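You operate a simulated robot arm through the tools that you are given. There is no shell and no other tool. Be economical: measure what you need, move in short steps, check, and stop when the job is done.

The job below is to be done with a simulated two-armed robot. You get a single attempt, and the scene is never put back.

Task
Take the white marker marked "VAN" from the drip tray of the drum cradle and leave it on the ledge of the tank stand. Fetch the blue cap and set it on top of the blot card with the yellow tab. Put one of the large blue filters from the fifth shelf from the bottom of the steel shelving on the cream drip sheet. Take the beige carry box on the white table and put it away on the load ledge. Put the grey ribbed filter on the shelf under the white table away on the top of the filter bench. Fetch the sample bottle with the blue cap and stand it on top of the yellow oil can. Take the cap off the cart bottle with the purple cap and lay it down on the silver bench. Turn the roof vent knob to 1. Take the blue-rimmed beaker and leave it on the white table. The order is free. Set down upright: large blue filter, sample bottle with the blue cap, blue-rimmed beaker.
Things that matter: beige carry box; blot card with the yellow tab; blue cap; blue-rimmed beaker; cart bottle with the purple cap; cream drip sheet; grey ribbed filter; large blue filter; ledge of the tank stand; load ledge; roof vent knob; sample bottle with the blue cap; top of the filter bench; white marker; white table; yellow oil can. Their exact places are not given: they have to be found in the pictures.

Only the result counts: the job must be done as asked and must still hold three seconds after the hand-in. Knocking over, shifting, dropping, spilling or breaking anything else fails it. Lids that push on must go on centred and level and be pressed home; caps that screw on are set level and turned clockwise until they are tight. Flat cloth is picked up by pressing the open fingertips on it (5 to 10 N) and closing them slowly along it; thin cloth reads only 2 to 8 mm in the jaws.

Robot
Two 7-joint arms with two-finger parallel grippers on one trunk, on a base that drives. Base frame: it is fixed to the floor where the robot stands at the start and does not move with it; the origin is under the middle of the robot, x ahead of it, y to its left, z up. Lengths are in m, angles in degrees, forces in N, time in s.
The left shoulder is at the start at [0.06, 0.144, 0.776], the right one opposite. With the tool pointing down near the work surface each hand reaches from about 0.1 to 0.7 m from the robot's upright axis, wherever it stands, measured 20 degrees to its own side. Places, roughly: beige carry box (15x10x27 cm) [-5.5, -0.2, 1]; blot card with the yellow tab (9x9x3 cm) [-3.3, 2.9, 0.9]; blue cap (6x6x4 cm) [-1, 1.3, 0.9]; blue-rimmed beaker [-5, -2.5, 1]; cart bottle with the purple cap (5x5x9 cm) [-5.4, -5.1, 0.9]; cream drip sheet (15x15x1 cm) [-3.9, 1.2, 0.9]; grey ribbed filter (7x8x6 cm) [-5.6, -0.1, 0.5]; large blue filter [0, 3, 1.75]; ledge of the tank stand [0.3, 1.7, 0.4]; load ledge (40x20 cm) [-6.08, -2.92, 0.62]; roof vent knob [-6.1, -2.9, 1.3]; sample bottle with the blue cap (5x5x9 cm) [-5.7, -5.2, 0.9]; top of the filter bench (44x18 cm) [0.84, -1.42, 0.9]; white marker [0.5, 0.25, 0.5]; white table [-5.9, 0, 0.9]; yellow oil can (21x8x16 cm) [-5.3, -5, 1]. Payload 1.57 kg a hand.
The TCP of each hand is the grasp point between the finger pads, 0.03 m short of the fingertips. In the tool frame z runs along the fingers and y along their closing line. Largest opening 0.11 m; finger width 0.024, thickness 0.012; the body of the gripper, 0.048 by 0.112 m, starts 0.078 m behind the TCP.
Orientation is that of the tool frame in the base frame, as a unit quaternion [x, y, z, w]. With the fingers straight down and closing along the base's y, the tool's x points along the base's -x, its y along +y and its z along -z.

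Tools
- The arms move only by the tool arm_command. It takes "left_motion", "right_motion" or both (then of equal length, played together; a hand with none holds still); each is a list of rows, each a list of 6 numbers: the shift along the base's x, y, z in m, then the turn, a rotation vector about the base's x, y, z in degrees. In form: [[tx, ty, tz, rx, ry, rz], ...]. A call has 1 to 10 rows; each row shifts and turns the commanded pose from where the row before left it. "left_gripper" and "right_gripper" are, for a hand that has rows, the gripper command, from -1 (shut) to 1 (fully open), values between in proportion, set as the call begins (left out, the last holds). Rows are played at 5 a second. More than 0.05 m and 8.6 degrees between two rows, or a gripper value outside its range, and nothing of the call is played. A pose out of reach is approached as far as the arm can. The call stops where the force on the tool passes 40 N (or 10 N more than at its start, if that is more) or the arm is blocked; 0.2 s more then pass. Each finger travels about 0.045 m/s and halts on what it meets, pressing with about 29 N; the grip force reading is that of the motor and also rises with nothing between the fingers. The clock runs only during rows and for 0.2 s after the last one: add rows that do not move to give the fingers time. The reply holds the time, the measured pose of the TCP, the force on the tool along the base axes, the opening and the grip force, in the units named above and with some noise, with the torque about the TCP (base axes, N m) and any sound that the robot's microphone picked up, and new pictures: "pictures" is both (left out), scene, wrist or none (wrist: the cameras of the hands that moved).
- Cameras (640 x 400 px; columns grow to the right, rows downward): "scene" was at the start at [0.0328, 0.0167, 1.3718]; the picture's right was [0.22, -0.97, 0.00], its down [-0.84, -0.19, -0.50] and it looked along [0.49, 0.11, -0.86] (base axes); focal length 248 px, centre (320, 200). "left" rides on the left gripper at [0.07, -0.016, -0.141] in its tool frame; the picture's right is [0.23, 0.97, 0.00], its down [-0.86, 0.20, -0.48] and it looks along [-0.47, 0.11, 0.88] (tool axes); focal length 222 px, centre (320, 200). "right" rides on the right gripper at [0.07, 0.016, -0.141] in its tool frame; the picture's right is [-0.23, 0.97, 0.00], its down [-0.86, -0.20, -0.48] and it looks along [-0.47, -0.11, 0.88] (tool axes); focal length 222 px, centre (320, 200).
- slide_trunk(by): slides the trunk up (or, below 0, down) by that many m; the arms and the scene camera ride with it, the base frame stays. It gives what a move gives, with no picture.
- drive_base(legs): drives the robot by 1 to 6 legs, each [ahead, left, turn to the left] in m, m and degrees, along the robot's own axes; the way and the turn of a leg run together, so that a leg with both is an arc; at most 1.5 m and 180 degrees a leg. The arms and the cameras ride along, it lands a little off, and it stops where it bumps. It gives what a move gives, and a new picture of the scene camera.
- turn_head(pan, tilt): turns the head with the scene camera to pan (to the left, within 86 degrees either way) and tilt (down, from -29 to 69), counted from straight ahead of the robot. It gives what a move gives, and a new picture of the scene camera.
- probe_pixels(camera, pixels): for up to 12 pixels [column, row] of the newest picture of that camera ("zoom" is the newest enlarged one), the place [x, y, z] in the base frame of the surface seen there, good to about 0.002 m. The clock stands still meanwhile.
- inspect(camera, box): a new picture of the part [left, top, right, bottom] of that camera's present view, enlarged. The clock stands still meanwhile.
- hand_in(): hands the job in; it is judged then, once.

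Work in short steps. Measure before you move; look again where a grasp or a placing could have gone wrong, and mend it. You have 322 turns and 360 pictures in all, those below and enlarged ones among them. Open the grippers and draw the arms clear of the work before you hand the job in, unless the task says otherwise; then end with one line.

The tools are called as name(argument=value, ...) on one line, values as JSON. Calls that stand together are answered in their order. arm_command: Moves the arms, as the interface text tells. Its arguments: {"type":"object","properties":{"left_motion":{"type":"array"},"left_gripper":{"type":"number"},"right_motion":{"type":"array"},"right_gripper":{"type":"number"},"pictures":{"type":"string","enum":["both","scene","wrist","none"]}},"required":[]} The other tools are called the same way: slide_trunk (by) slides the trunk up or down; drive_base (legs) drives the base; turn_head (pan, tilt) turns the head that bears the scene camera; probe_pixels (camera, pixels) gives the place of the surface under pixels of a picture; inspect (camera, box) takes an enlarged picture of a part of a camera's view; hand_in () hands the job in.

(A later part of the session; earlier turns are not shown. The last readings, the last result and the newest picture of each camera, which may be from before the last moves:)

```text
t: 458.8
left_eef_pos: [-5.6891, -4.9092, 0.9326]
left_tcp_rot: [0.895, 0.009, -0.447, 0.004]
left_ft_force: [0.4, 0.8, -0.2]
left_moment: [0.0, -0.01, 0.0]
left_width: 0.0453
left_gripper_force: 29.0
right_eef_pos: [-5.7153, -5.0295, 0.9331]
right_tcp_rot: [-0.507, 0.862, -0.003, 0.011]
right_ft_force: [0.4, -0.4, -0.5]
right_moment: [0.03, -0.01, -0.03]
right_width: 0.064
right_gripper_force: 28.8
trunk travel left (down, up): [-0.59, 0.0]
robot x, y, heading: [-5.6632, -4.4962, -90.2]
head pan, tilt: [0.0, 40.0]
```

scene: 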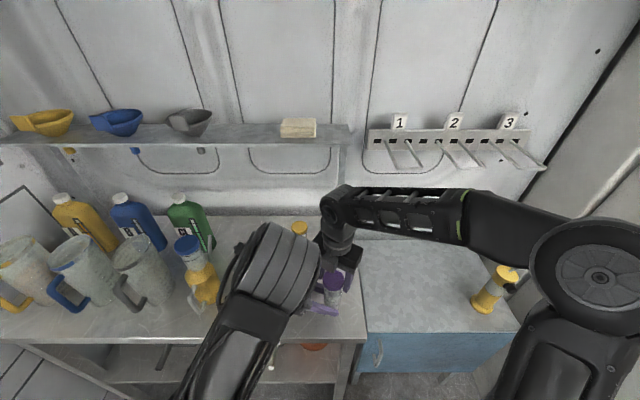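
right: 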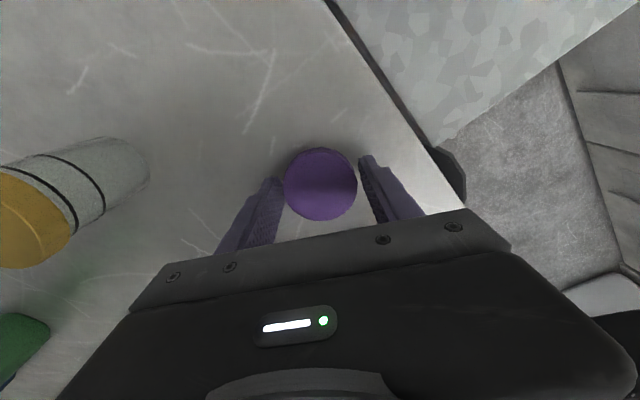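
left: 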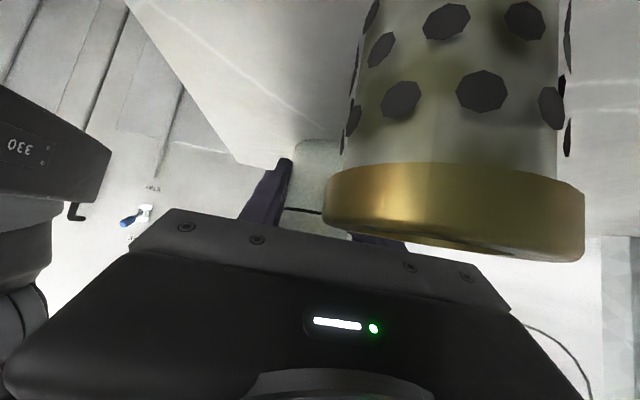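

Within a millimetre or two; I release and lift away.

arm_command(right_motion=[[0, 0, -0.001, 0, 0, 0], [0, 0, 0, 0, 0, 0], [0, 0, 0, 0, 0, 0], [0, 0, 0, 0, 0, 0], [0, 0, 0.03, 0, 0, 0], [0, 0, 0.04, 0, 0, 0], [0, 0, 0.04, 0, 0, 0], [0, 0, 0.04, 0, 0, 0]], right_gripper=0.4, pictures="wrist")

arm_command(left_motion=[[0, 0, 0, 0, 0, 0], [0, 0, 0, 0, 0, 0], [0, 0, 0, 0, 0, 0], [0, 0, 0, 0, 0, 0]], left_gripper=0.3, pictures="scene")

```text
t: 460.6
left_eef_pos: [-5.6879, -4.9097, 0.933]
left_tcp_rot: [0.894, 0.009, -0.447, 0.005]
left_ft_force: [0.3, 0.3, -0.1]
left_moment: [0.01, -0.02, -0.01]
left_width: 0.0454
left_gripper_force: 28.8
right_eef_pos: [-5.7159, -5.0325, 1.0817]
right_tcp_rot: [-0.506, 0.862, -0.002, 0.012]
right_ft_force: [-0.4, 0.9, -0.5]
right_moment: [0.0, -0.02, 0.01]
right_width: 0.077
right_gripper_force: 0.0
trunk travel left (down, up): [-0.59, 0.0]
robot x, y, heading: [-5.6656, -4.4955, -90.3]
head pan, tilt: [0.0, 40.0]
```

right: 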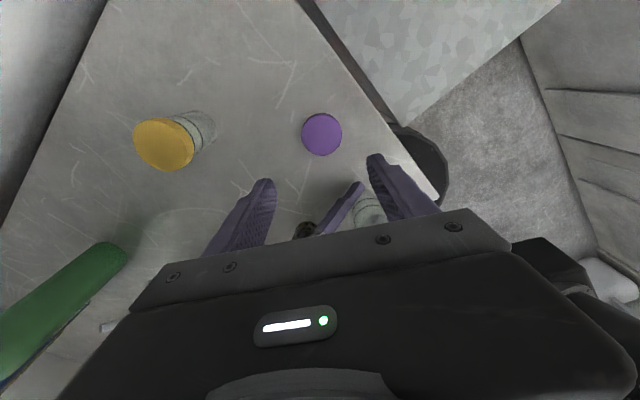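

```text
t: 461.6
left_eef_pos: [-5.6882, -4.9086, 0.9327]
left_tcp_rot: [0.894, 0.009, -0.447, 0.005]
left_ft_force: [-0.4, 0.3, 0.2]
left_moment: [-0.04, -0.03, -0.01]
left_width: 0.0717
left_gripper_force: 0.1
right_eef_pos: [-5.7161, -5.0318, 1.0819]
right_tcp_rot: [-0.507, 0.862, -0.003, 0.011]
right_ft_force: [-0.3, 0.6, -0.1]
right_moment: [0.01, -0.01, 0.03]
right_width: 0.0769
right_gripper_force: 0.1
trunk travel left (down, up): [-0.59, 0.0]
robot x, y, heading: [-5.6626, -4.4967, -90.1]
head pan, tilt: [0.0, 40.0]
```

scene: 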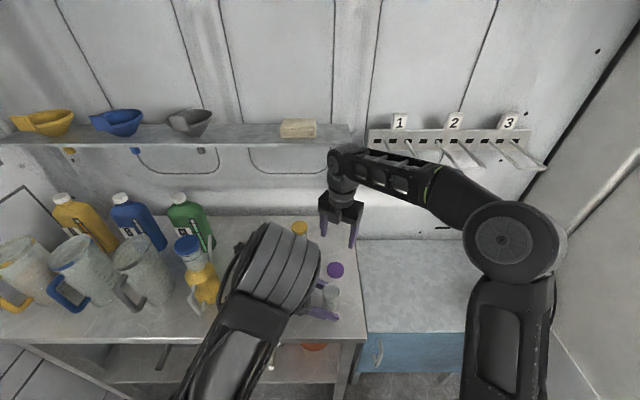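

Cap lies on the bench, bottle stands. I withdraw the left hand up along its axis.

arm_command(left_motion=[[0.016, 0, 0.012, 0, 0, 0], [0.024, 0, 0.018, 0, 0, 0], [0.03, 0, 0.03, 0, 0, 0], [0.03, 0, 0.035, 0, 0, 0], [0.02, 0, 0.04, 0, 0, 0], [0.01, 0, 0.04, 0, 0, 0], [0, 0, 0, 0, 0, 0]], pictures="both")

```text
t: 463.2
left_eef_pos: [-5.5552, -4.9086, 1.1078]
left_tcp_rot: [0.895, 0.009, -0.447, 0.004]
left_ft_force: [0.3, 0.1, 0.5]
left_moment: [-0.01, 0.03, -0.01]
left_width: 0.0715
left_gripper_force: 0.0
right_eef_pos: [-5.7153, -5.0336, 1.0816]
right_tcp_rot: [-0.507, 0.862, -0.003, 0.011]
right_ft_force: [0.7, -0.5, 0.2]
right_moment: [0.0, -0.04, -0.02]
right_width: 0.077
right_gripper_force: 0.0
trunk travel left (down, up): [-0.59, 0.0]
robot x, y, heading: [-5.6611, -4.4926, -90.2]
head pan, tilt: [0.0, 40.0]
```

scene: 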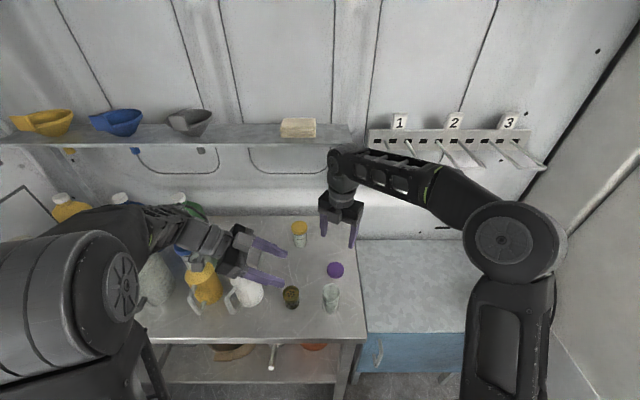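
left: 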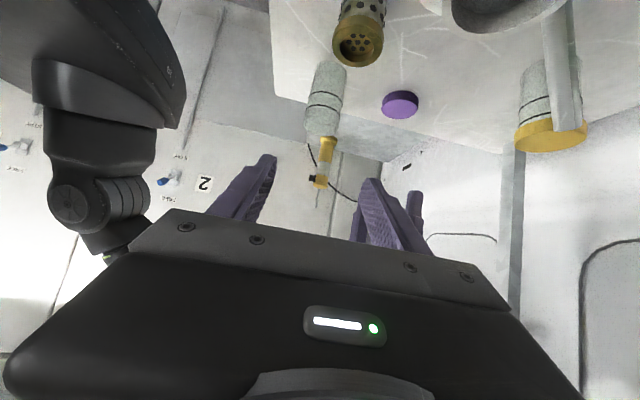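

All stand. I back straight out.

drive_base(legs=[[-0.4, 0, 0]])

inspect(camera="scene", box=[60, 120, 420, 320])

```text
t: 465.7
left_eef_pos: [-5.5561, -4.5034, 1.108]
left_tcp_rot: [0.894, 0.007, -0.448, 0.004]
left_ft_force: [0.3, 0.4, 0.0]
left_moment: [-0.02, 0.0, 0.01]
left_width: 0.0719
left_gripper_force: 0.0
right_eef_pos: [-5.7191, -4.6257, 1.0829]
right_tcp_rot: [-0.503, 0.864, -0.004, 0.012]
right_ft_force: [-1.1, 1.0, 0.7]
right_moment: [-0.01, 0.01, -0.01]
right_width: 0.0771
right_gripper_force: 0.0
trunk travel left (down, up): [-0.59, 0.0]
robot x, y, heading: [-5.6631, -4.0883, -90.5]
head pan, tilt: [0.0, 40.0]
```

scene: 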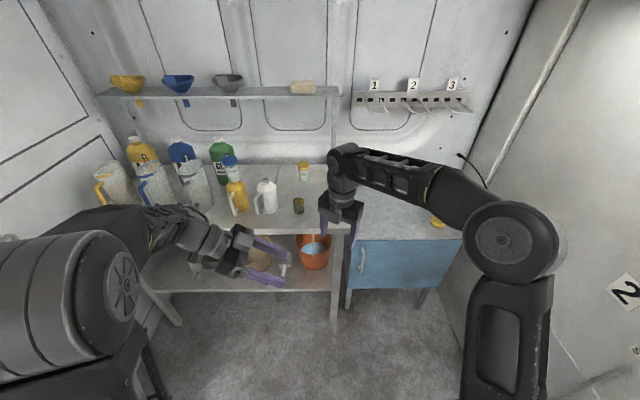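

```text
1.78 times, centred on (240, 220) of scene
```

zoom: 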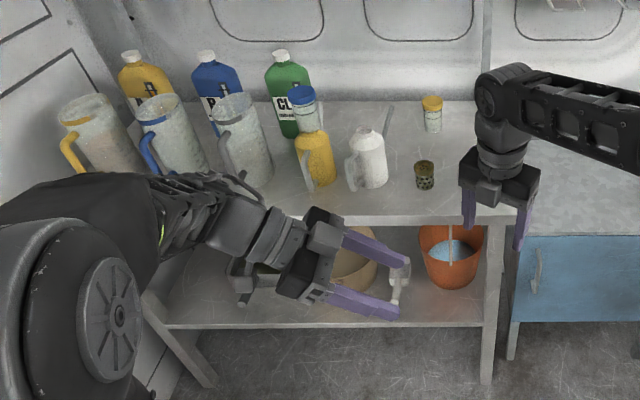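

I'm saving pictures now. I drive out of the room in one go: back, left, back through the door, then right toward the fill stand.

drive_base(legs=[[-0.63, 0, 0.5], [0, 1.45, 0], [-1.5, 0, 0], [-0.45, 0, 0], [0, -0.85, 0]])

```text
t: 489.8
left_eef_pos: [-4.8851, -1.8776, 1.1063]
left_tcp_rot: [0.895, -0.016, -0.446, -0.008]
left_ft_force: [0.3, -0.8, 0.1]
left_moment: [0.0, -0.01, 0.03]
left_width: 0.0715
left_gripper_force: 0.0
right_eef_pos: [-5.0519, -1.992, 1.0811]
right_tcp_rot: [-0.482, 0.876, -0.002, 0.012]
right_ft_force: [0.2, -0.7, 0.1]
right_moment: [-0.01, -0.01, 0.0]
right_width: 0.0768
right_gripper_force: 0.0
trunk travel left (down, up): [-0.59, 0.0]
robot x, y, heading: [-4.9702, -1.4568, -93.3]
head pan, tilt: [0.0, 40.0]
```

scene: 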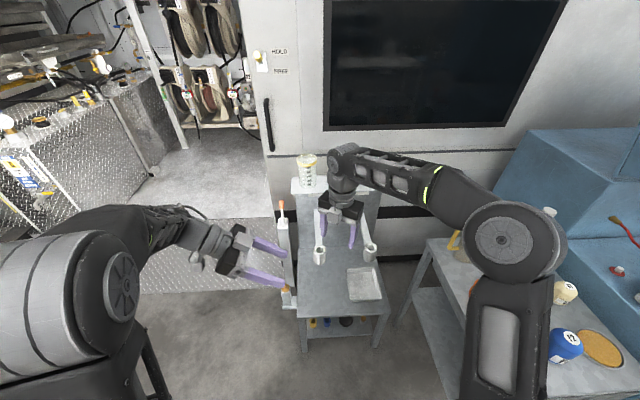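

Right hand is near the stand. Both hands need re-orienting: right yaw −148° back, left to tool-down. I do it in place without pictures.

arm_command(right_motion=[[0, 0, 0, 0, 0, -8.2], [0, 0, 0, 0, 0, -8.2], [0, 0, 0, 0, 0, -8.2], [0, 0, 0, 0, 0, -8.2], [0, 0, 0, 0, 0, -8.2], [0, 0, 0, 0, 0, -8.2], [0, 0, 0, 0, 0, -8.2], [0, 0, 0, 0, 0, -8.2], [0, 0, 0, 0, 0, -8.2]], left_motion=[[0.02, 0, 0, 0, -7.5, 0], [0.02, 0, 0, 0, -7.5, 0], [0.02, 0, 0, 0, -7.5, 0], [0.02, 0, 0, 0, -7.5, 0], [0, 0, 0, 0, -7.5, 0], [0, 0, 0, 0, -7.5, 0], [0, 0, 0, 0, -7.5, 0], [0, 0, 0, 0, 0, 8], [0, 0, 0, 0, 0, 8]], pictures="none")

arm_command(right_motion=[[0, 0, 0, 0, 0, -8.2], [0, 0, 0, 0, 0, -8.2], [0, 0, 0, 0, 0, -8.2], [0, 0, 0, 0, 0, -8.2], [0, 0, 0, 0, 0, -8.2], [0, 0, 0, 0, 0, -8.2], [0, 0, 0, 0, 0, -8.2], [0, 0, 0, 0, 0, -8.2], [0, 0, 0, 0, 0, -8.2]], left_motion=[[0, 0, 0, 0, 0, 8], [0, 0, 0, 0, 0, 8], [0, 0, 0, 0, 0, 8], [0, 0, 0, 0, 0, 8], [0, 0, 0, 0, 0, 8], [0, 0, 0, 0, 0, 8], [0, 0, 0, 0, 0, 8], [0, 0, 0, 0, 0, 8], [0, 0, 0, 0, 0, 7]], pictures="none")

```text
t: 491.8
left_eef_pos: [-4.8054, -1.8769, 1.108]
left_tcp_rot: [0.992, 0.129, -0.006, -0.013]
left_ft_force: [-0.4, -0.7, 0.5]
left_moment: [0.04, 0.0, 0.0]
left_width: 0.0717
left_gripper_force: 0.1
right_eef_pos: [-5.0536, -1.9907, 1.0825]
right_tcp_rot: [0.141, 0.99, -0.009, 0.007]
right_ft_force: [-1.2, -1.0, 0.6]
right_moment: [-0.01, 0.0, 0.04]
right_width: 0.0768
right_gripper_force: 0.1
trunk travel left (down, up): [-0.59, 0.0]
robot x, y, heading: [-4.9708, -1.4558, -92.9]
head pan, tilt: [0.0, 40.0]
```

```text
t: 493.8
left_eef_pos: [-4.805, -1.8782, 1.1078]
left_tcp_rot: [0.732, 0.681, -0.013, -0.007]
left_ft_force: [-0.3, -1.1, -0.3]
left_moment: [0.02, 0.02, -0.01]
left_width: 0.0713
left_gripper_force: 0.1
right_eef_pos: [-5.0525, -1.992, 1.0821]
right_tcp_rot: [0.707, 0.707, -0.012, 0.001]
right_ft_force: [0.6, -0.1, -0.3]
right_moment: [0.01, 0.03, -0.02]
right_width: 0.0772
right_gripper_force: 0.1
trunk travel left (down, up): [-0.59, 0.0]
robot x, y, heading: [-4.9676, -1.4573, -93.3]
head pan, tilt: [0.0, 40.0]
```

I tilt the right hand 25° forward, open it fully, raise it, and drive closer; then one wrist picture.

arm_command(right_motion=[[0, 0.02, 0.02, -8.3, 0, 0], [0, 0.02, 0.02, -8.3, 0, 0], [0, 0.02, 0.02, -8.3, 0, 0], [0, 0.02, 0, 0, 0, 0]], right_gripper=1, pictures="none")

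drive_base(legs=[[0, 0, 3.3], [0.27, -0.09, 0]])

arm_command(right_motion=[[0, 0, 0, 0, 0, 0]], pictures="wrist")

```text
t: 494.8
left_eef_pos: [-4.8058, -1.8768, 1.1079]
left_tcp_rot: [0.732, 0.681, -0.013, -0.006]
left_ft_force: [-0.2, -0.7, -0.5]
left_moment: [-0.02, -0.01, 0.0]
left_width: 0.0715
left_gripper_force: 0.1
right_eef_pos: [-5.0509, -1.9138, 1.1415]
right_tcp_rot: [0.691, 0.688, -0.164, 0.153]
right_ft_force: [-0.2, -0.7, -0.6]
right_moment: [0.0, -0.01, 0.05]
right_width: 0.1097
right_gripper_force: 0.1
trunk travel left (down, up): [-0.59, 0.0]
robot x, y, heading: [-4.9684, -1.4599, -93.7]
head pan, tilt: [0.0, 40.0]
```

```text
t: 497.2
left_eef_pos: [-4.8734, -2.1376, 1.1072]
left_tcp_rot: [0.715, 0.699, -0.014, -0.007]
left_ft_force: [-0.5, 0.0, -0.6]
left_moment: [0.02, 0.0, 0.01]
left_width: 0.0714
left_gripper_force: 0.1
right_eef_pos: [-5.1178, -2.1869, 1.1404]
right_tcp_rot: [0.672, 0.706, -0.159, 0.157]
right_ft_force: [-0.7, 0.1, -1.0]
right_moment: [0.01, -0.01, 0.02]
right_width: 0.1099
right_gripper_force: 0.0
trunk travel left (down, up): [-0.59, 0.0]
robot x, y, heading: [-5.0628, -1.7265, -90.5]
head pan, tilt: [0.0, 40.0]
```

scene: 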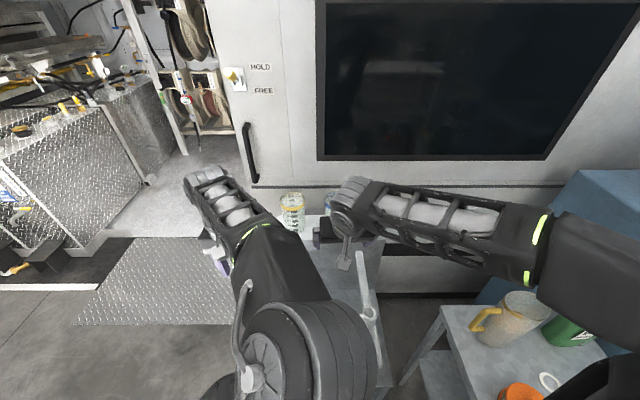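

```text
t: 497.6
left_eef_pos: [-4.8728, -2.1378, 1.1067]
left_tcp_rot: [0.715, 0.699, -0.014, -0.007]
left_ft_force: [0.3, -1.1, -1.1]
left_moment: [0.03, 0.0, 0.02]
left_width: 0.0713
left_gripper_force: 0.0
right_eef_pos: [-5.1182, -2.1856, 1.1415]
right_tcp_rot: [0.672, 0.707, -0.159, 0.157]
right_ft_force: [-0.3, -0.4, 0.0]
right_moment: [0.02, 0.01, 0.02]
right_width: 0.11
right_gripper_force: 0.1
trunk travel left (down, up): [-0.59, 0.0]
robot x, y, heading: [-5.062, -1.7252, -90.3]
head pan, tilt: [0.0, 40.0]
```

right: 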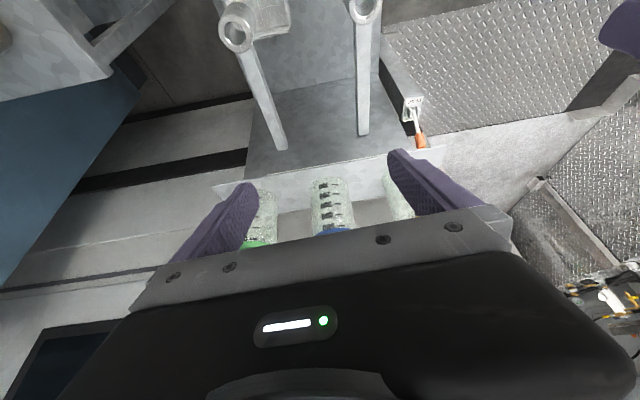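

The blue-rimmed beaker is centred at (331,210). I probe it and its neighbours.

probe_pixels(camera="right", pixels=[[313, 205], [350, 200], [331, 182], [331, 220], [334, 233], [270, 215], [395, 205], [295, 200], [375, 195], [310, 230], [262, 245]])

```text
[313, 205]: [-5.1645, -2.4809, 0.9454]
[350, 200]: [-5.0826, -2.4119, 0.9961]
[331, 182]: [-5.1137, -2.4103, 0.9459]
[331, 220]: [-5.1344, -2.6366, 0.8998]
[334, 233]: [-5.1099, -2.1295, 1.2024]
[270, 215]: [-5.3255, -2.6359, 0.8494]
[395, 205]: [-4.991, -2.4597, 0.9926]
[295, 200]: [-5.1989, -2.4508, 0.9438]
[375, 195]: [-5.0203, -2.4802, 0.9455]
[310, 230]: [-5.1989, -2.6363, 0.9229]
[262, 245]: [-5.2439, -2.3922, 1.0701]
```

Beaker: centre (−5.113, −2.418), ⌀≈0.062, z 0.945–1.075. I drive 0.13 closer and descend around it at 25° tilt.

drive_base(legs=[[0.13, 0, 0]])

arm_command(right_motion=[[0, -0.03, 0, 0, 0, 0], [0, -0.02, -0.02, 0, 0, 0], [0, 0, 0, 0, 0, 0]], pictures="wrist")

```text
t: 498.9
left_eef_pos: [-4.8732, -2.1939, 1.1077]
left_tcp_rot: [0.712, 0.702, -0.013, -0.007]
left_ft_force: [0.7, -1.2, 0.0]
left_moment: [0.03, 0.03, -0.01]
left_width: 0.0716
left_gripper_force: 0.0
right_eef_pos: [-5.1166, -2.2437, 1.1408]
right_tcp_rot: [0.669, 0.709, -0.159, 0.158]
right_ft_force: [0.5, 0.1, 0.1]
right_moment: [0.03, -0.04, -0.05]
right_width: 0.1098
right_gripper_force: 0.0
trunk travel left (down, up): [-0.59, 0.0]
robot x, y, heading: [-5.0605, -1.785, -89.8]
head pan, tilt: [0.0, 40.0]
stopped in leg 1: the robot was blocked; the commanded pose is now the measured one
```

scene: 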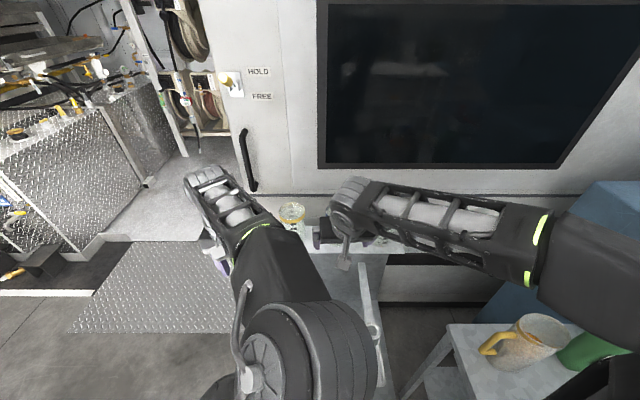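

```text
t: 499.7
left_eef_pos: [-4.8726, -2.1928, 1.1077]
left_tcp_rot: [0.712, 0.702, -0.014, -0.006]
left_ft_force: [-0.9, -0.3, 0.1]
left_moment: [0.02, -0.01, 0.0]
left_width: 0.0715
left_gripper_force: 0.0
right_eef_pos: [-5.1163, -2.2916, 1.1221]
right_tcp_rot: [0.669, 0.709, -0.159, 0.158]
right_ft_force: [-0.3, -0.8, 1.3]
right_moment: [0.02, -0.04, -0.04]
right_width: 0.1102
right_gripper_force: 0.0
trunk travel left (down, up): [-0.59, 0.0]
robot x, y, heading: [-5.0621, -1.7869, -90.0]
head pan, tilt: [0.0, 40.0]
```

right: 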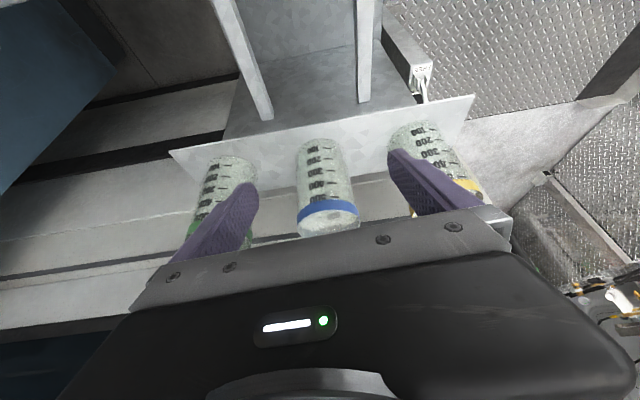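

Base touched the stand foot, so I finish with the arm: beaker is centred between the fingers.

arm_command(right_motion=[[0.001, -0.03, 0, 0, 0, 0], [0.001, -0.03, 0, 0, 0, 0], [0.001, -0.03, -0.015, 0, 0, 0], [0, -0.02, -0.035, 0, 0, 0], [0, -0.014, -0.035, 0, 0, 0], [0, 0, 0, 0, 0, 0]], pictures="wrist")

```text
t: 501.1
left_eef_pos: [-4.8732, -2.1922, 1.108]
left_tcp_rot: [0.712, 0.702, -0.013, -0.007]
left_ft_force: [0.6, 0.9, -0.4]
left_moment: [0.02, -0.03, 0.0]
left_width: 0.0715
left_gripper_force: 0.0
right_eef_pos: [-5.1148, -2.4172, 1.037]
right_tcp_rot: [0.669, 0.709, -0.16, 0.159]
right_ft_force: [0.5, 0.2, 0.5]
right_moment: [-0.02, -0.06, -0.03]
right_width: 0.1099
right_gripper_force: 0.0
trunk travel left (down, up): [-0.59, 0.0]
robot x, y, heading: [-5.0615, -1.7826, -89.6]
head pan, tilt: [0.0, 40.0]
```

right: 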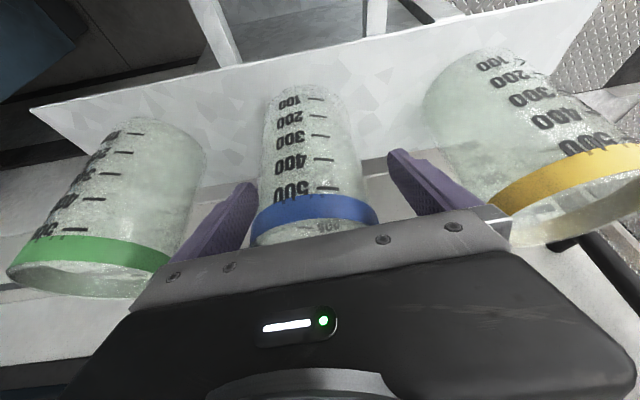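

Good straddle. I close, lift, and read the width.

arm_command(right_motion=[[0, 0, 0, 0, 0, 0], [0, 0, 0, 0, 0, 0], [0, 0, 0, 0, 0, 0], [0, 0, 0, 0, 0, 0], [0, 0, 0.02, 0, 0, 0], [0, 0, 0.03, 0, 0, 0], [0, 0.01, 0.02, 0, 0, 0], [0, 0, 0, 0, 0, 0]], right_gripper=-1, pictures="none")

```text
t: 502.9
left_eef_pos: [-4.8728, -2.1939, 1.108]
left_tcp_rot: [0.712, 0.702, -0.014, -0.006]
left_ft_force: [0.4, -0.4, 0.4]
left_moment: [0.04, -0.01, -0.02]
left_width: 0.0716
left_gripper_force: 0.0
right_eef_pos: [-5.1143, -2.404, 1.1071]
right_tcp_rot: [0.669, 0.709, -0.158, 0.157]
right_ft_force: [0.2, 0.2, -0.3]
right_moment: [0.02, -0.01, -0.02]
right_width: 0.081
right_gripper_force: 29.1
trunk travel left (down, up): [-0.59, 0.0]
robot x, y, heading: [-5.0594, -1.7844, -89.9]
head pan, tilt: [0.0, 40.0]
```

Beaker held (0.081). I back off, turn via east to face north, and go to the south side of the white table.

drive_base(legs=[[-0.5, 0, 0], [0, 0, 179.9], [0, 0.59, 0], [0.38, 0, 0]])

```text
t: 518.2
left_eef_pos: [-5.8578, -0.5024, 1.1076]
left_tcp_rot: [0.712, -0.702, 0.006, -0.013]
left_ft_force: [-1.1, 0.4, -0.2]
left_moment: [-0.03, 0.01, 0.0]
left_width: 0.0713
left_gripper_force: 0.0
right_eef_pos: [-5.6211, -0.2877, 1.1078]
right_tcp_rot: [0.718, -0.659, -0.16, -0.156]
right_ft_force: [0.1, 0.1, -1.5]
right_moment: [-0.02, 0.02, 0.04]
right_width: 0.0806
right_gripper_force: 29.1
trunk travel left (down, up): [-0.59, 0.0]
robot x, y, heading: [-5.6548, -0.9065, 91.6]
head pan, tilt: [0.0, 40.0]
```

scene: 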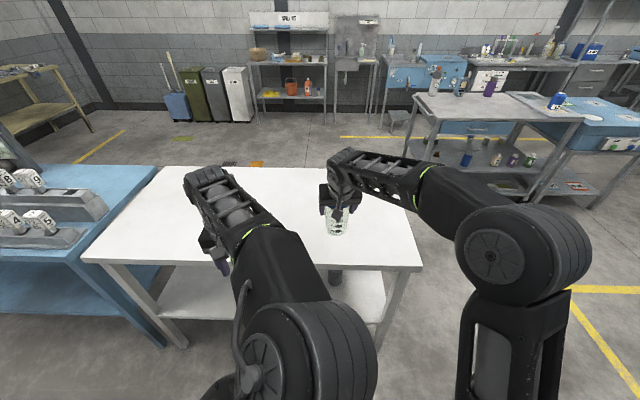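

I probe table edge, beaker base region, and the ribbed filter below.

probe_pixels(camera="scene", pixels=[[300, 268], [400, 270], [300, 230], [360, 215], [335, 272], [335, 285], [328, 280], [342, 280], [260, 290], [120, 262]])

```text
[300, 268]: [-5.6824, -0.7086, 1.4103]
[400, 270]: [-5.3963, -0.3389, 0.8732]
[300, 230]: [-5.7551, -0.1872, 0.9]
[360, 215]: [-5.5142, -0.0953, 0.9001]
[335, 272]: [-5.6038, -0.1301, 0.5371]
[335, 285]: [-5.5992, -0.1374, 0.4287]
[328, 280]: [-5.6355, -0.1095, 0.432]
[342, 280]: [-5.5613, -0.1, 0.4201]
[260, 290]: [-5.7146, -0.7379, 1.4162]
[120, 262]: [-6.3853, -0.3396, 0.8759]
```

Table edge y −0.34, top z 0.90; filter around (−5.60, −0.10). I drive 0.1 ahead and lower the beaker to just above the table.

drive_base(legs=[[0.1, 0, -1.5]])

arm_command(right_motion=[[0, 0, -0.03, 0, 0, 0], [0, 0, -0.03, 0, 0, 0], [0, 0, -0.03, 0, 0, 0], [0, 0, -0.017, 0, 0, 0], [0, 0, 0, 0, 0, 0]], pictures="none")

arm_command(right_motion=[[0, 0, -0.002, 0, 0, 0], [0, 0, -0.002, 0, 0, 0], [0, 0, -0.002, 0, 0, 0], [0, 0, 0, 0, 0, 0]], pictures="none")

```text
t: 519.4
left_eef_pos: [-5.8496, -0.3928, 1.1076]
left_tcp_rot: [-0.703, 0.711, -0.007, 0.013]
left_ft_force: [0.4, 0.6, 0.2]
left_moment: [-0.05, 0.02, 0.02]
left_width: 0.0716
left_gripper_force: 0.0
right_eef_pos: [-5.6084, -0.1824, 1.1076]
right_tcp_rot: [0.71, -0.668, -0.157, -0.158]
right_ft_force: [0.3, 0.0, -0.9]
right_moment: [-0.01, 0.03, 0.0]
right_width: 0.0807
right_gripper_force: 28.8
trunk travel left (down, up): [-0.59, 0.0]
robot x, y, heading: [-5.6579, -0.7992, 90.5]
head pan, tilt: [0.0, 40.0]
```

scene: 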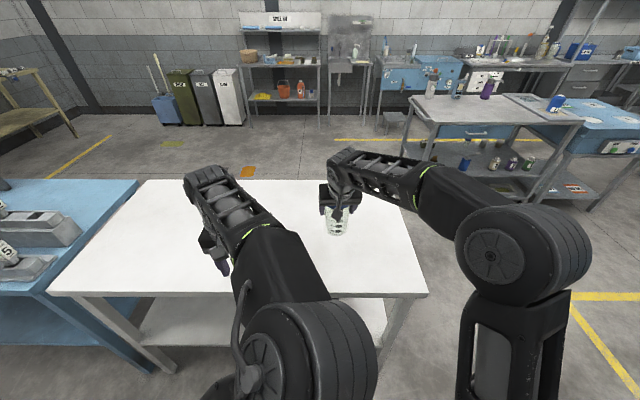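

```text
t: 520.6
left_eef_pos: [-5.8487, -0.3938, 1.1081]
left_tcp_rot: [-0.703, 0.711, -0.007, 0.014]
left_ft_force: [-0.3, 0.5, -0.4]
left_moment: [0.03, 0.01, 0.05]
left_width: 0.0715
left_gripper_force: 0.0
right_eef_pos: [-5.6108, -0.1842, 1.0002]
right_tcp_rot: [0.71, -0.668, -0.159, -0.159]
right_ft_force: [1.2, 0.0, -1.1]
right_moment: [0.02, 0.01, -0.01]
right_width: 0.0807
right_gripper_force: 28.9
trunk travel left (down, up): [-0.59, 0.0]
robot x, y, heading: [-5.655, -0.8024, 90.3]
head pan, tilt: [0.0, 40.0]
```

```text
t: 521.6
left_eef_pos: [-5.8487, -0.3934, 1.1074]
left_tcp_rot: [-0.703, 0.711, -0.006, 0.014]
left_ft_force: [0.6, 0.3, 0.6]
left_moment: [-0.01, 0.01, 0.0]
left_width: 0.0715
left_gripper_force: 0.1
right_eef_pos: [-5.6086, -0.1829, 0.9946]
right_tcp_rot: [0.71, -0.667, -0.158, -0.159]
right_ft_force: [0.3, 0.9, -0.3]
right_moment: [-0.05, -0.02, 0.0]
right_width: 0.0809
right_gripper_force: 29.1
trunk travel left (down, up): [-0.59, 0.0]
robot x, y, heading: [-5.6619, -0.8011, 90.5]
head pan, tilt: [0.0, 40.0]
```

Almost there; I step down until contact.

arm_command(right_motion=[[0, 0, -0.0015, 0, 0, 0], [0, 0, -0.0015, 0, 0, 0], [0, 0, 0, 0, 0, 0]], pictures="none")

arm_command(right_motion=[[0, 0, -0.0015, 0, 0, 0], [0, 0, 0, 0, 0, 0]], pictures="none")

```text
t: 522.4
left_eef_pos: [-5.8487, -0.395, 1.1081]
left_tcp_rot: [-0.703, 0.711, -0.007, 0.014]
left_ft_force: [0.6, 0.5, -0.7]
left_moment: [0.0, 0.04, -0.04]
left_width: 0.0714
left_gripper_force: 0.1
right_eef_pos: [-5.6092, -0.1836, 0.9912]
right_tcp_rot: [0.71, -0.667, -0.16, -0.16]
right_ft_force: [0.2, -0.3, 10.5]
right_moment: [0.08, 0.18, -0.04]
right_width: 0.0808
right_gripper_force: 29.4
trunk travel left (down, up): [-0.59, 0.0]
robot x, y, heading: [-5.6565, -0.8018, 90.2]
head pan, tilt: [0.0, 40.0]
```

```text
t: 523.0
left_eef_pos: [-5.8495, -0.3959, 1.1076]
left_tcp_rot: [-0.704, 0.71, -0.007, 0.014]
left_ft_force: [-0.4, -0.6, -0.4]
left_moment: [0.0, 0.01, 0.01]
left_width: 0.0718
left_gripper_force: 0.0
right_eef_pos: [-5.6097, -0.1837, 0.9898]
right_tcp_rot: [0.71, -0.667, -0.159, -0.159]
right_ft_force: [-1.1, 0.8, 13.0]
right_moment: [0.14, 0.85, 0.12]
right_width: 0.0805
right_gripper_force: 29.2
trunk travel left (down, up): [-0.59, 0.0]
robot x, y, heading: [-5.6589, -0.8046, 90.4]
head pan, tilt: [0.0, 40.0]
```

Contact. I ease up, open, and back the base out 0.2 m.

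arm_command(right_motion=[[0, 0, 0.0015, 0, 0, 0], [0, 0, 0, 0, 0, 0]], pictures="none")

arm_command(right_motion=[[0, 0, 0, 0, 0, 0], [0, 0, 0, 0, 0, 0], [0, 0, 0, 0, 0, 0], [0, 0, 0, 0, 0, 0]], right_gripper=1, pictures="wrist")

drive_base(legs=[[-0.25, 0, 0]])

```text
t: 523.6
left_eef_pos: [-5.8477, -0.3938, 1.1079]
left_tcp_rot: [-0.703, 0.711, -0.007, 0.014]
left_ft_force: [0.6, 0.2, -0.4]
left_moment: [-0.01, -0.03, -0.02]
left_width: 0.0715
left_gripper_force: 0.1
right_eef_pos: [-5.6077, -0.1847, 0.9903]
right_tcp_rot: [0.711, -0.668, -0.156, -0.159]
right_ft_force: [0.0, 0.6, -1.6]
right_moment: [-0.05, 0.01, 0.02]
right_width: 0.0802
right_gripper_force: 28.8
trunk travel left (down, up): [-0.59, 0.0]
robot x, y, heading: [-5.6601, -0.8014, 90.3]
head pan, tilt: [0.0, 40.0]
```

```text
t: 524.6
left_eef_pos: [-5.8496, -0.3937, 1.1068]
left_tcp_rot: [-0.703, 0.711, -0.006, 0.013]
left_ft_force: [-0.8, -0.1, -0.7]
left_moment: [0.01, 0.0, 0.03]
left_width: 0.0717
left_gripper_force: 0.2
right_eef_pos: [-5.6094, -0.1835, 0.9914]
right_tcp_rot: [0.71, -0.668, -0.159, -0.159]
right_ft_force: [-0.3, 0.2, 0.2]
right_moment: [-0.04, -0.01, 0.02]
right_width: 0.1101
right_gripper_force: 0.0
trunk travel left (down, up): [-0.59, 0.0]
robot x, y, heading: [-5.6581, -0.8017, 90.4]
head pan, tilt: [0.0, 40.0]
```

right: 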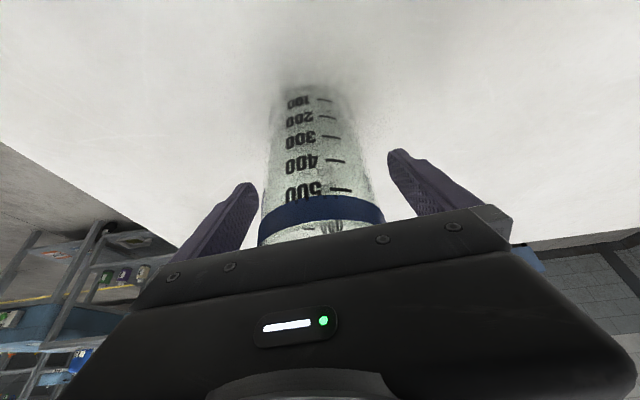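

```text
t: 526.4
left_eef_pos: [-5.8492, -0.6467, 1.1081]
left_tcp_rot: [-0.703, 0.711, -0.007, 0.014]
left_ft_force: [-0.3, -0.7, 0.0]
left_moment: [0.01, -0.01, -0.01]
left_width: 0.0713
left_gripper_force: 0.0
right_eef_pos: [-5.6075, -0.4353, 0.9926]
right_tcp_rot: [0.711, -0.667, -0.158, -0.158]
right_ft_force: [-0.9, 0.6, 0.4]
right_moment: [0.01, 0.02, -0.01]
right_width: 0.1102
right_gripper_force: 0.1
trunk travel left (down, up): [-0.59, 0.0]
robot x, y, heading: [-5.6567, -1.0511, 90.7]
head pan, tilt: [0.0, 40.0]
```

scene: 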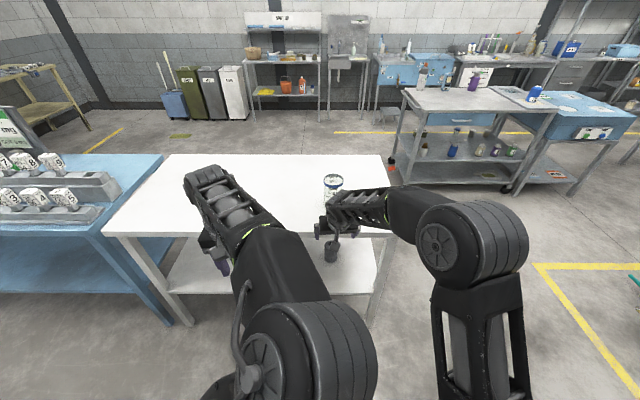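

Beaker stands on the white table. I probe the ribbed filter visible at (331,248).

probe_pixels(camera="scene", pixels=[[331, 252], [331, 262], [324, 252], [338, 252], [331, 242], [325, 258], [345, 270], [380, 235]])

```text
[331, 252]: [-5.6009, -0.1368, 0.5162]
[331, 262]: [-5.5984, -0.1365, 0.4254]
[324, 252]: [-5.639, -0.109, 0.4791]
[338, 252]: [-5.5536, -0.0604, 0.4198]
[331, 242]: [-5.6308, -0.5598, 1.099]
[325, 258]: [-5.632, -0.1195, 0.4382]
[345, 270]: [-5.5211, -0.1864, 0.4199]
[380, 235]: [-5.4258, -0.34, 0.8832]
```

Filter: centre (−5.602, −0.10), z 0.42–0.54. I tilt the right hand to 38°, lower the trunk 0.49 m, and check alignment with one wrist picture.

arm_command(right_motion=[[0, -0.01, 0, 6.5, 0, 0], [0, -0.01, 0, 6.5, 0, 0], [0, 0, 0, 0, 0, 0]], pictures="none")

slide_trunk(by=-0.49)

arm_command(right_motion=[[0, 0, 0, 0, 0, 0]], pictures="wrist")

```text
t: 527.2
left_eef_pos: [-5.846, -0.6452, 1.1078]
left_tcp_rot: [-0.703, 0.711, -0.006, 0.013]
left_ft_force: [1.2, 0.1, -0.5]
left_moment: [0.01, 0.02, -0.01]
left_width: 0.0717
left_gripper_force: 0.1
right_eef_pos: [-5.6061, -0.4544, 0.9928]
right_tcp_rot: [0.687, -0.645, -0.234, -0.238]
right_ft_force: [-0.7, -0.3, -0.1]
right_moment: [0.01, 0.01, -0.02]
right_width: 0.1101
right_gripper_force: 0.0
trunk travel left (down, up): [-0.59, 0.0]
robot x, y, heading: [-5.6564, -1.052, 90.4]
head pan, tilt: [0.0, 40.0]
```

```text
refused: -0.49 is not a number from -0.4 to 0.4
```

```text
t: 527.6
left_eef_pos: [-5.8476, -0.6456, 1.1079]
left_tcp_rot: [-0.703, 0.711, -0.007, 0.014]
left_ft_force: [-0.5, -0.1, 0.2]
left_moment: [-0.02, 0.01, -0.02]
left_width: 0.0714
left_gripper_force: 0.1
right_eef_pos: [-5.6057, -0.454, 0.9918]
right_tcp_rot: [0.687, -0.645, -0.233, -0.238]
right_ft_force: [-0.5, -0.2, 0.5]
right_moment: [0.03, -0.03, 0.02]
right_width: 0.1097
right_gripper_force: 0.0
trunk travel left (down, up): [-0.59, 0.0]
robot x, y, heading: [-5.6577, -1.0511, 90.3]
head pan, tilt: [0.0, 40.0]
```

right: 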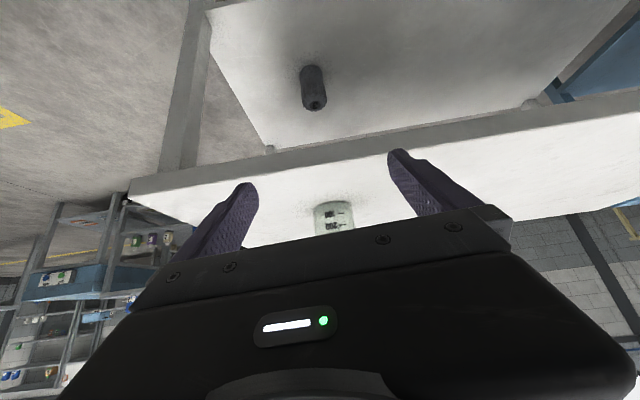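

The trunk step must be split; this view shows the filter well, so I probe it and slide the trunk in two steps.

probe_pixels(camera="right", pixels=[[316, 106], [304, 100], [326, 100], [313, 70], [315, 85], [303, 85], [325, 80]])

slide_trunk(by=-0.3)

slide_trunk(by=-0.19)

```text
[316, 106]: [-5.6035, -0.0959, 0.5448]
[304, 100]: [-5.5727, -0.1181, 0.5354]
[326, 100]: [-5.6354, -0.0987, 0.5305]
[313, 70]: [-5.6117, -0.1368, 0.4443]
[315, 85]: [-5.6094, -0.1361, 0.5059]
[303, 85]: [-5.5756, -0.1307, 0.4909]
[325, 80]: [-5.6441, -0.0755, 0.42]
```

```text
t: 530.6
left_eef_pos: [-5.8476, -0.6458, 0.8077]
left_tcp_rot: [-0.704, 0.711, -0.006, 0.013]
left_ft_force: [0.2, -0.5, -0.2]
left_moment: [0.02, -0.05, 0.0]
left_width: 0.0714
left_gripper_force: 0.1
right_eef_pos: [-5.6061, -0.4549, 0.6928]
right_tcp_rot: [0.688, -0.644, -0.233, -0.238]
right_ft_force: [-0.1, 0.7, -0.5]
right_moment: [0.01, -0.01, 0.02]
right_width: 0.1099
right_gripper_force: 0.2
trunk travel left (down, up): [-0.29, 0.3]
robot x, y, heading: [-5.6542, -1.053, 90.4]
head pan, tilt: [0.0, 40.0]
```

```text
t: 532.7
left_eef_pos: [-5.8472, -0.6448, 0.617]
left_tcp_rot: [-0.703, 0.711, -0.005, 0.014]
left_ft_force: [0.1, 0.3, 0.0]
left_moment: [-0.01, 0.0, 0.01]
left_width: 0.0713
left_gripper_force: 0.0
right_eef_pos: [-5.607, -0.4545, 0.5019]
right_tcp_rot: [0.688, -0.644, -0.233, -0.238]
right_ft_force: [-0.3, 0.1, 0.4]
right_moment: [-0.01, 0.0, 0.01]
right_width: 0.11
right_gripper_force: 0.1
trunk travel left (down, up): [-0.1, 0.49]
robot x, y, heading: [-5.6554, -1.0526, 90.4]
head pan, tilt: [0.0, 40.0]
```

Left wrist would meet the table edge, so I pull it back 8 cm first, drive 0.28 m, and finish with the right arm.

arm_command(left_motion=[[-0.01, -0.03, 0, 0, 0, 0], [-0.01, -0.03, 0, 0, 0, 0], [-0.01, -0.025, 0, 0, 0, 0], [0, 0, 0, 0, 0, 0]], pictures="none")

drive_base(legs=[[0.27, 0, -0.4]])

```text
t: 533.7
left_eef_pos: [-5.8765, -0.7301, 0.6183]
left_tcp_rot: [-0.703, 0.711, -0.006, 0.013]
left_ft_force: [0.2, -0.5, 0.2]
left_moment: [0.02, 0.02, 0.02]
left_width: 0.0716
left_gripper_force: 0.1
right_eef_pos: [-5.6067, -0.4539, 0.5024]
right_tcp_rot: [0.688, -0.645, -0.233, -0.239]
right_ft_force: [0.0, -0.4, -0.6]
right_moment: [0.01, -0.02, 0.0]
right_width: 0.11
right_gripper_force: 0.0
trunk travel left (down, up): [-0.1, 0.49]
robot x, y, heading: [-5.652, -1.0553, 90.3]
head pan, tilt: [0.0, 40.0]
```

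```text
t: 535.6
left_eef_pos: [-5.8778, -0.4533, 0.6197]
left_tcp_rot: [-0.704, 0.711, -0.007, 0.013]
left_ft_force: [0.2, -0.5, 0.2]
left_moment: [-0.04, -0.01, -0.02]
left_width: 0.0714
left_gripper_force: 0.0
right_eef_pos: [-5.6081, -0.1801, 0.5016]
right_tcp_rot: [0.688, -0.645, -0.233, -0.238]
right_ft_force: [-0.2, -0.6, 0.0]
right_moment: [-0.02, 0.0, -0.01]
right_width: 0.1102
right_gripper_force: 0.2
trunk travel left (down, up): [-0.1, 0.49]
robot x, y, heading: [-5.6585, -0.7761, 90.4]
head pan, tilt: [0.0, 40.0]
```

scene: 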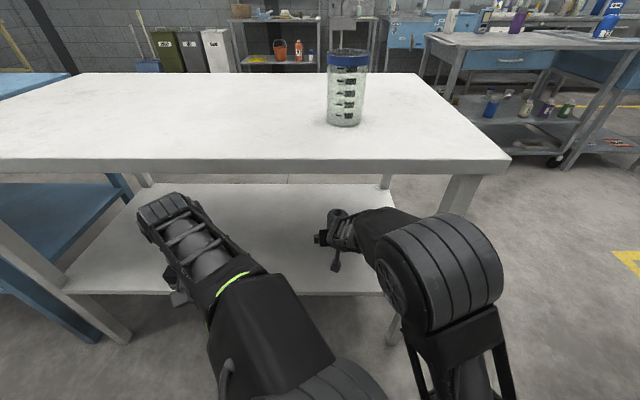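

Hand is under the table, in line. I extend 8 cm to the filter.

arm_command(right_motion=[[0.002, 0.027, 0, 0, 0, 0], [0.002, 0.027, 0, 0, 0, 0], [0, 0.027, 0, 0, 0, 0], [0, 0, 0, 0, 0, 0]], pictures="wrist")

```text
t: 536.6
left_eef_pos: [-5.8788, -0.4532, 0.6187]
left_tcp_rot: [-0.703, 0.711, -0.005, 0.014]
left_ft_force: [0.3, -0.7, 0.3]
left_moment: [0.04, -0.01, 0.0]
left_width: 0.0716
left_gripper_force: 0.2
right_eef_pos: [-5.6063, -0.0977, 0.5036]
right_tcp_rot: [0.688, -0.645, -0.233, -0.238]
right_ft_force: [-0.1, 0.3, 1.1]
right_moment: [-0.01, -0.04, 0.02]
right_width: 0.1101
right_gripper_force: 0.0
trunk travel left (down, up): [-0.1, 0.49]
robot x, y, heading: [-5.6595, -0.7758, 90.3]
head pan, tilt: [0.0, 40.0]
```

right: 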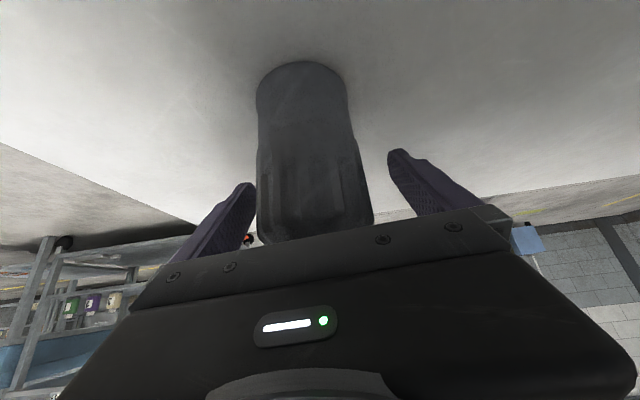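

I close and lift 3 cm.

arm_command(right_motion=[[0, 0, 0, 0, 0, 0], [0, 0, 0, 0, 0, 0], [0, 0, 0, 0, 0, 0], [0, 0, 0, 0, 0, 0], [0, 0, 0.015, 0, 0, 0], [0, 0, 0.015, 0, 0, 0], [0, 0, 0, 0, 0, 0]], right_gripper=-1, pictures="none")

```text
t: 538.2
left_eef_pos: [-5.8778, -0.4536, 0.6191]
left_tcp_rot: [-0.703, 0.711, -0.006, 0.014]
left_ft_force: [0.1, 0.0, 0.1]
left_moment: [0.0, 0.01, 0.02]
left_width: 0.0715
left_gripper_force: 0.1
right_eef_pos: [-5.605, -0.0967, 0.5338]
right_tcp_rot: [0.688, -0.645, -0.233, -0.238]
right_ft_force: [0.2, 0.6, -2.0]
right_moment: [0.01, 0.01, 0.03]
right_width: 0.0722
right_gripper_force: 28.3
trunk travel left (down, up): [-0.1, 0.49]
robot x, y, heading: [-5.6597, -0.7798, 90.2]
head pan, tilt: [0.0, 40.0]
```

Filter held. I back out, raise the trunk, and draw the right hand in for travel.

drive_base(legs=[[-0.55, 0, 0]])

slide_trunk(by=0.4)

slide_trunk(by=0.09)

arm_command(right_motion=[[0, -0.03, 0.01, 0, 0, 0], [0, -0.03, 0.01, 0, 0, 0], [0.01, -0.03, 0.01, 0, 0, 0], [0.01, -0.03, 0.01, 0, 0, 0], [0.01, -0.03, 0.01, 0, 0, 0], [0.01, -0.03, 0.01, 0, 0, 0]], pictures="none")

```text
t: 541.4
left_eef_pos: [-5.8765, -0.9973, 0.6189]
left_tcp_rot: [0.707, -0.707, 0.006, -0.014]
left_ft_force: [0.3, -0.5, -0.2]
left_moment: [-0.01, 0.02, -0.01]
left_width: 0.0716
left_gripper_force: 0.1
right_eef_pos: [-5.608, -0.6397, 0.5343]
right_tcp_rot: [0.692, -0.641, -0.234, -0.236]
right_ft_force: [0.4, -0.3, -1.8]
right_moment: [0.0, 0.01, 0.01]
right_width: 0.0723
right_gripper_force: 29.2
trunk travel left (down, up): [-0.1, 0.49]
robot x, y, heading: [-5.6506, -1.3163, 91.2]
head pan, tilt: [0.0, 40.0]
```

scene: 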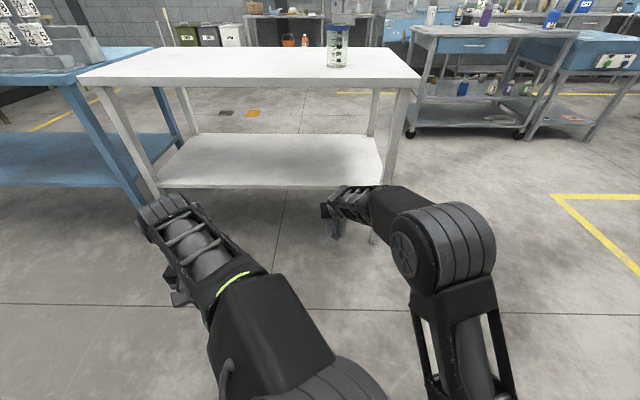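

```text
t: 545.2
left_eef_pos: [-5.8758, -0.9977, 1.0182]
left_tcp_rot: [0.707, -0.707, 0.006, -0.014]
left_ft_force: [0.1, 0.6, 0.6]
left_moment: [-0.01, -0.03, -0.06]
left_width: 0.0718
left_gripper_force: 0.0
right_eef_pos: [-5.6071, -0.6384, 0.9328]
right_tcp_rot: [0.692, -0.64, -0.234, -0.236]
right_ft_force: [0.5, 0.0, -2.6]
right_moment: [-0.02, 0.03, -0.01]
right_width: 0.072
right_gripper_force: 28.3
trunk travel left (down, up): [-0.5, 0.09]
robot x, y, heading: [-5.6545, -1.317, 91.1]
head pan, tilt: [0.0, 40.0]
```

```text
t: 546.4
left_eef_pos: [-5.8765, -0.9978, 1.1091]
left_tcp_rot: [0.708, -0.706, 0.006, -0.014]
left_ft_force: [0.2, 0.3, 0.0]
left_moment: [-0.01, 0.0, -0.03]
left_width: 0.0713
left_gripper_force: 0.1
right_eef_pos: [-5.6072, -0.6392, 1.0236]
right_tcp_rot: [0.691, -0.641, -0.234, -0.238]
right_ft_force: [-0.4, 0.5, -2.4]
right_moment: [-0.03, -0.01, 0.0]
right_width: 0.0722
right_gripper_force: 29.5
trunk travel left (down, up): [-0.59, 0.0]
robot x, y, heading: [-5.65, -1.3171, 90.8]
head pan, tilt: [0.0, 40.0]
```

```text
t: 547.8
left_eef_pos: [-5.8754, -0.9984, 1.1105]
left_tcp_rot: [0.707, -0.707, 0.006, -0.014]
left_ft_force: [-0.9, -1.6, 1.2]
left_moment: [-0.01, 0.03, -0.01]
left_width: 0.0715
left_gripper_force: 0.1
right_eef_pos: [-5.5655, -0.8207, 1.0862]
right_tcp_rot: [0.691, -0.641, -0.235, -0.237]
right_ft_force: [0.5, -0.5, -2.8]
right_moment: [0.03, 0.04, 0.02]
right_width: 0.0722
right_gripper_force: 28.7
trunk travel left (down, up): [-0.59, 0.0]
robot x, y, heading: [-5.6506, -1.3176, 91.1]
head pan, tilt: [0.0, 40.0]
```

Travelling on known-free lanes: turn east, then along the corridor y≈0.6 to x≈−2.55.

drive_base(legs=[[0, 0, -91.1], [0.8, 0, 0], [0, 1.5, 0], [0, 0.4, 0], [1.5, 0, 0], [0.8, 0, 0]])

```text
t: 576.0
left_eef_pos: [-2.2754, 0.8962, 1.1092]
left_tcp_rot: [-0.009, 1.0, -0.015, 0.005]
left_ft_force: [-0.4, 0.5, -0.2]
left_moment: [-0.01, 0.03, -0.01]
left_width: 0.0713
left_gripper_force: 0.0
right_eef_pos: [-2.0909, 0.5896, 1.0845]
right_tcp_rot: [-0.044, 0.942, 0.001, 0.333]
right_ft_force: [-0.3, 0.1, -2.5]
right_moment: [0.01, 0.02, 0.02]
right_width: 0.0723
right_gripper_force: 28.7
trunk travel left (down, up): [-0.59, 0.0]
robot x, y, heading: [-2.5935, 0.6677, 1.9]
head pan, tilt: [0.0, 40.0]
```

scene: 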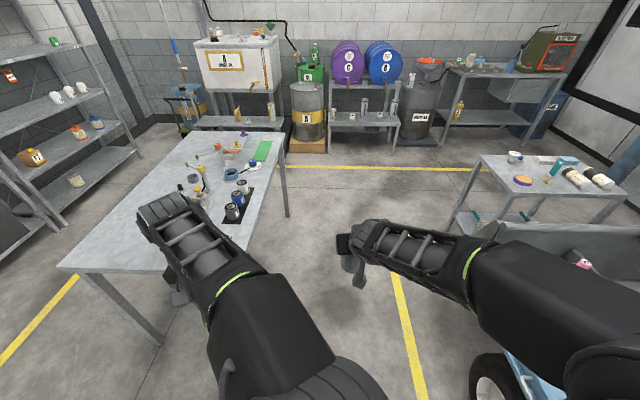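

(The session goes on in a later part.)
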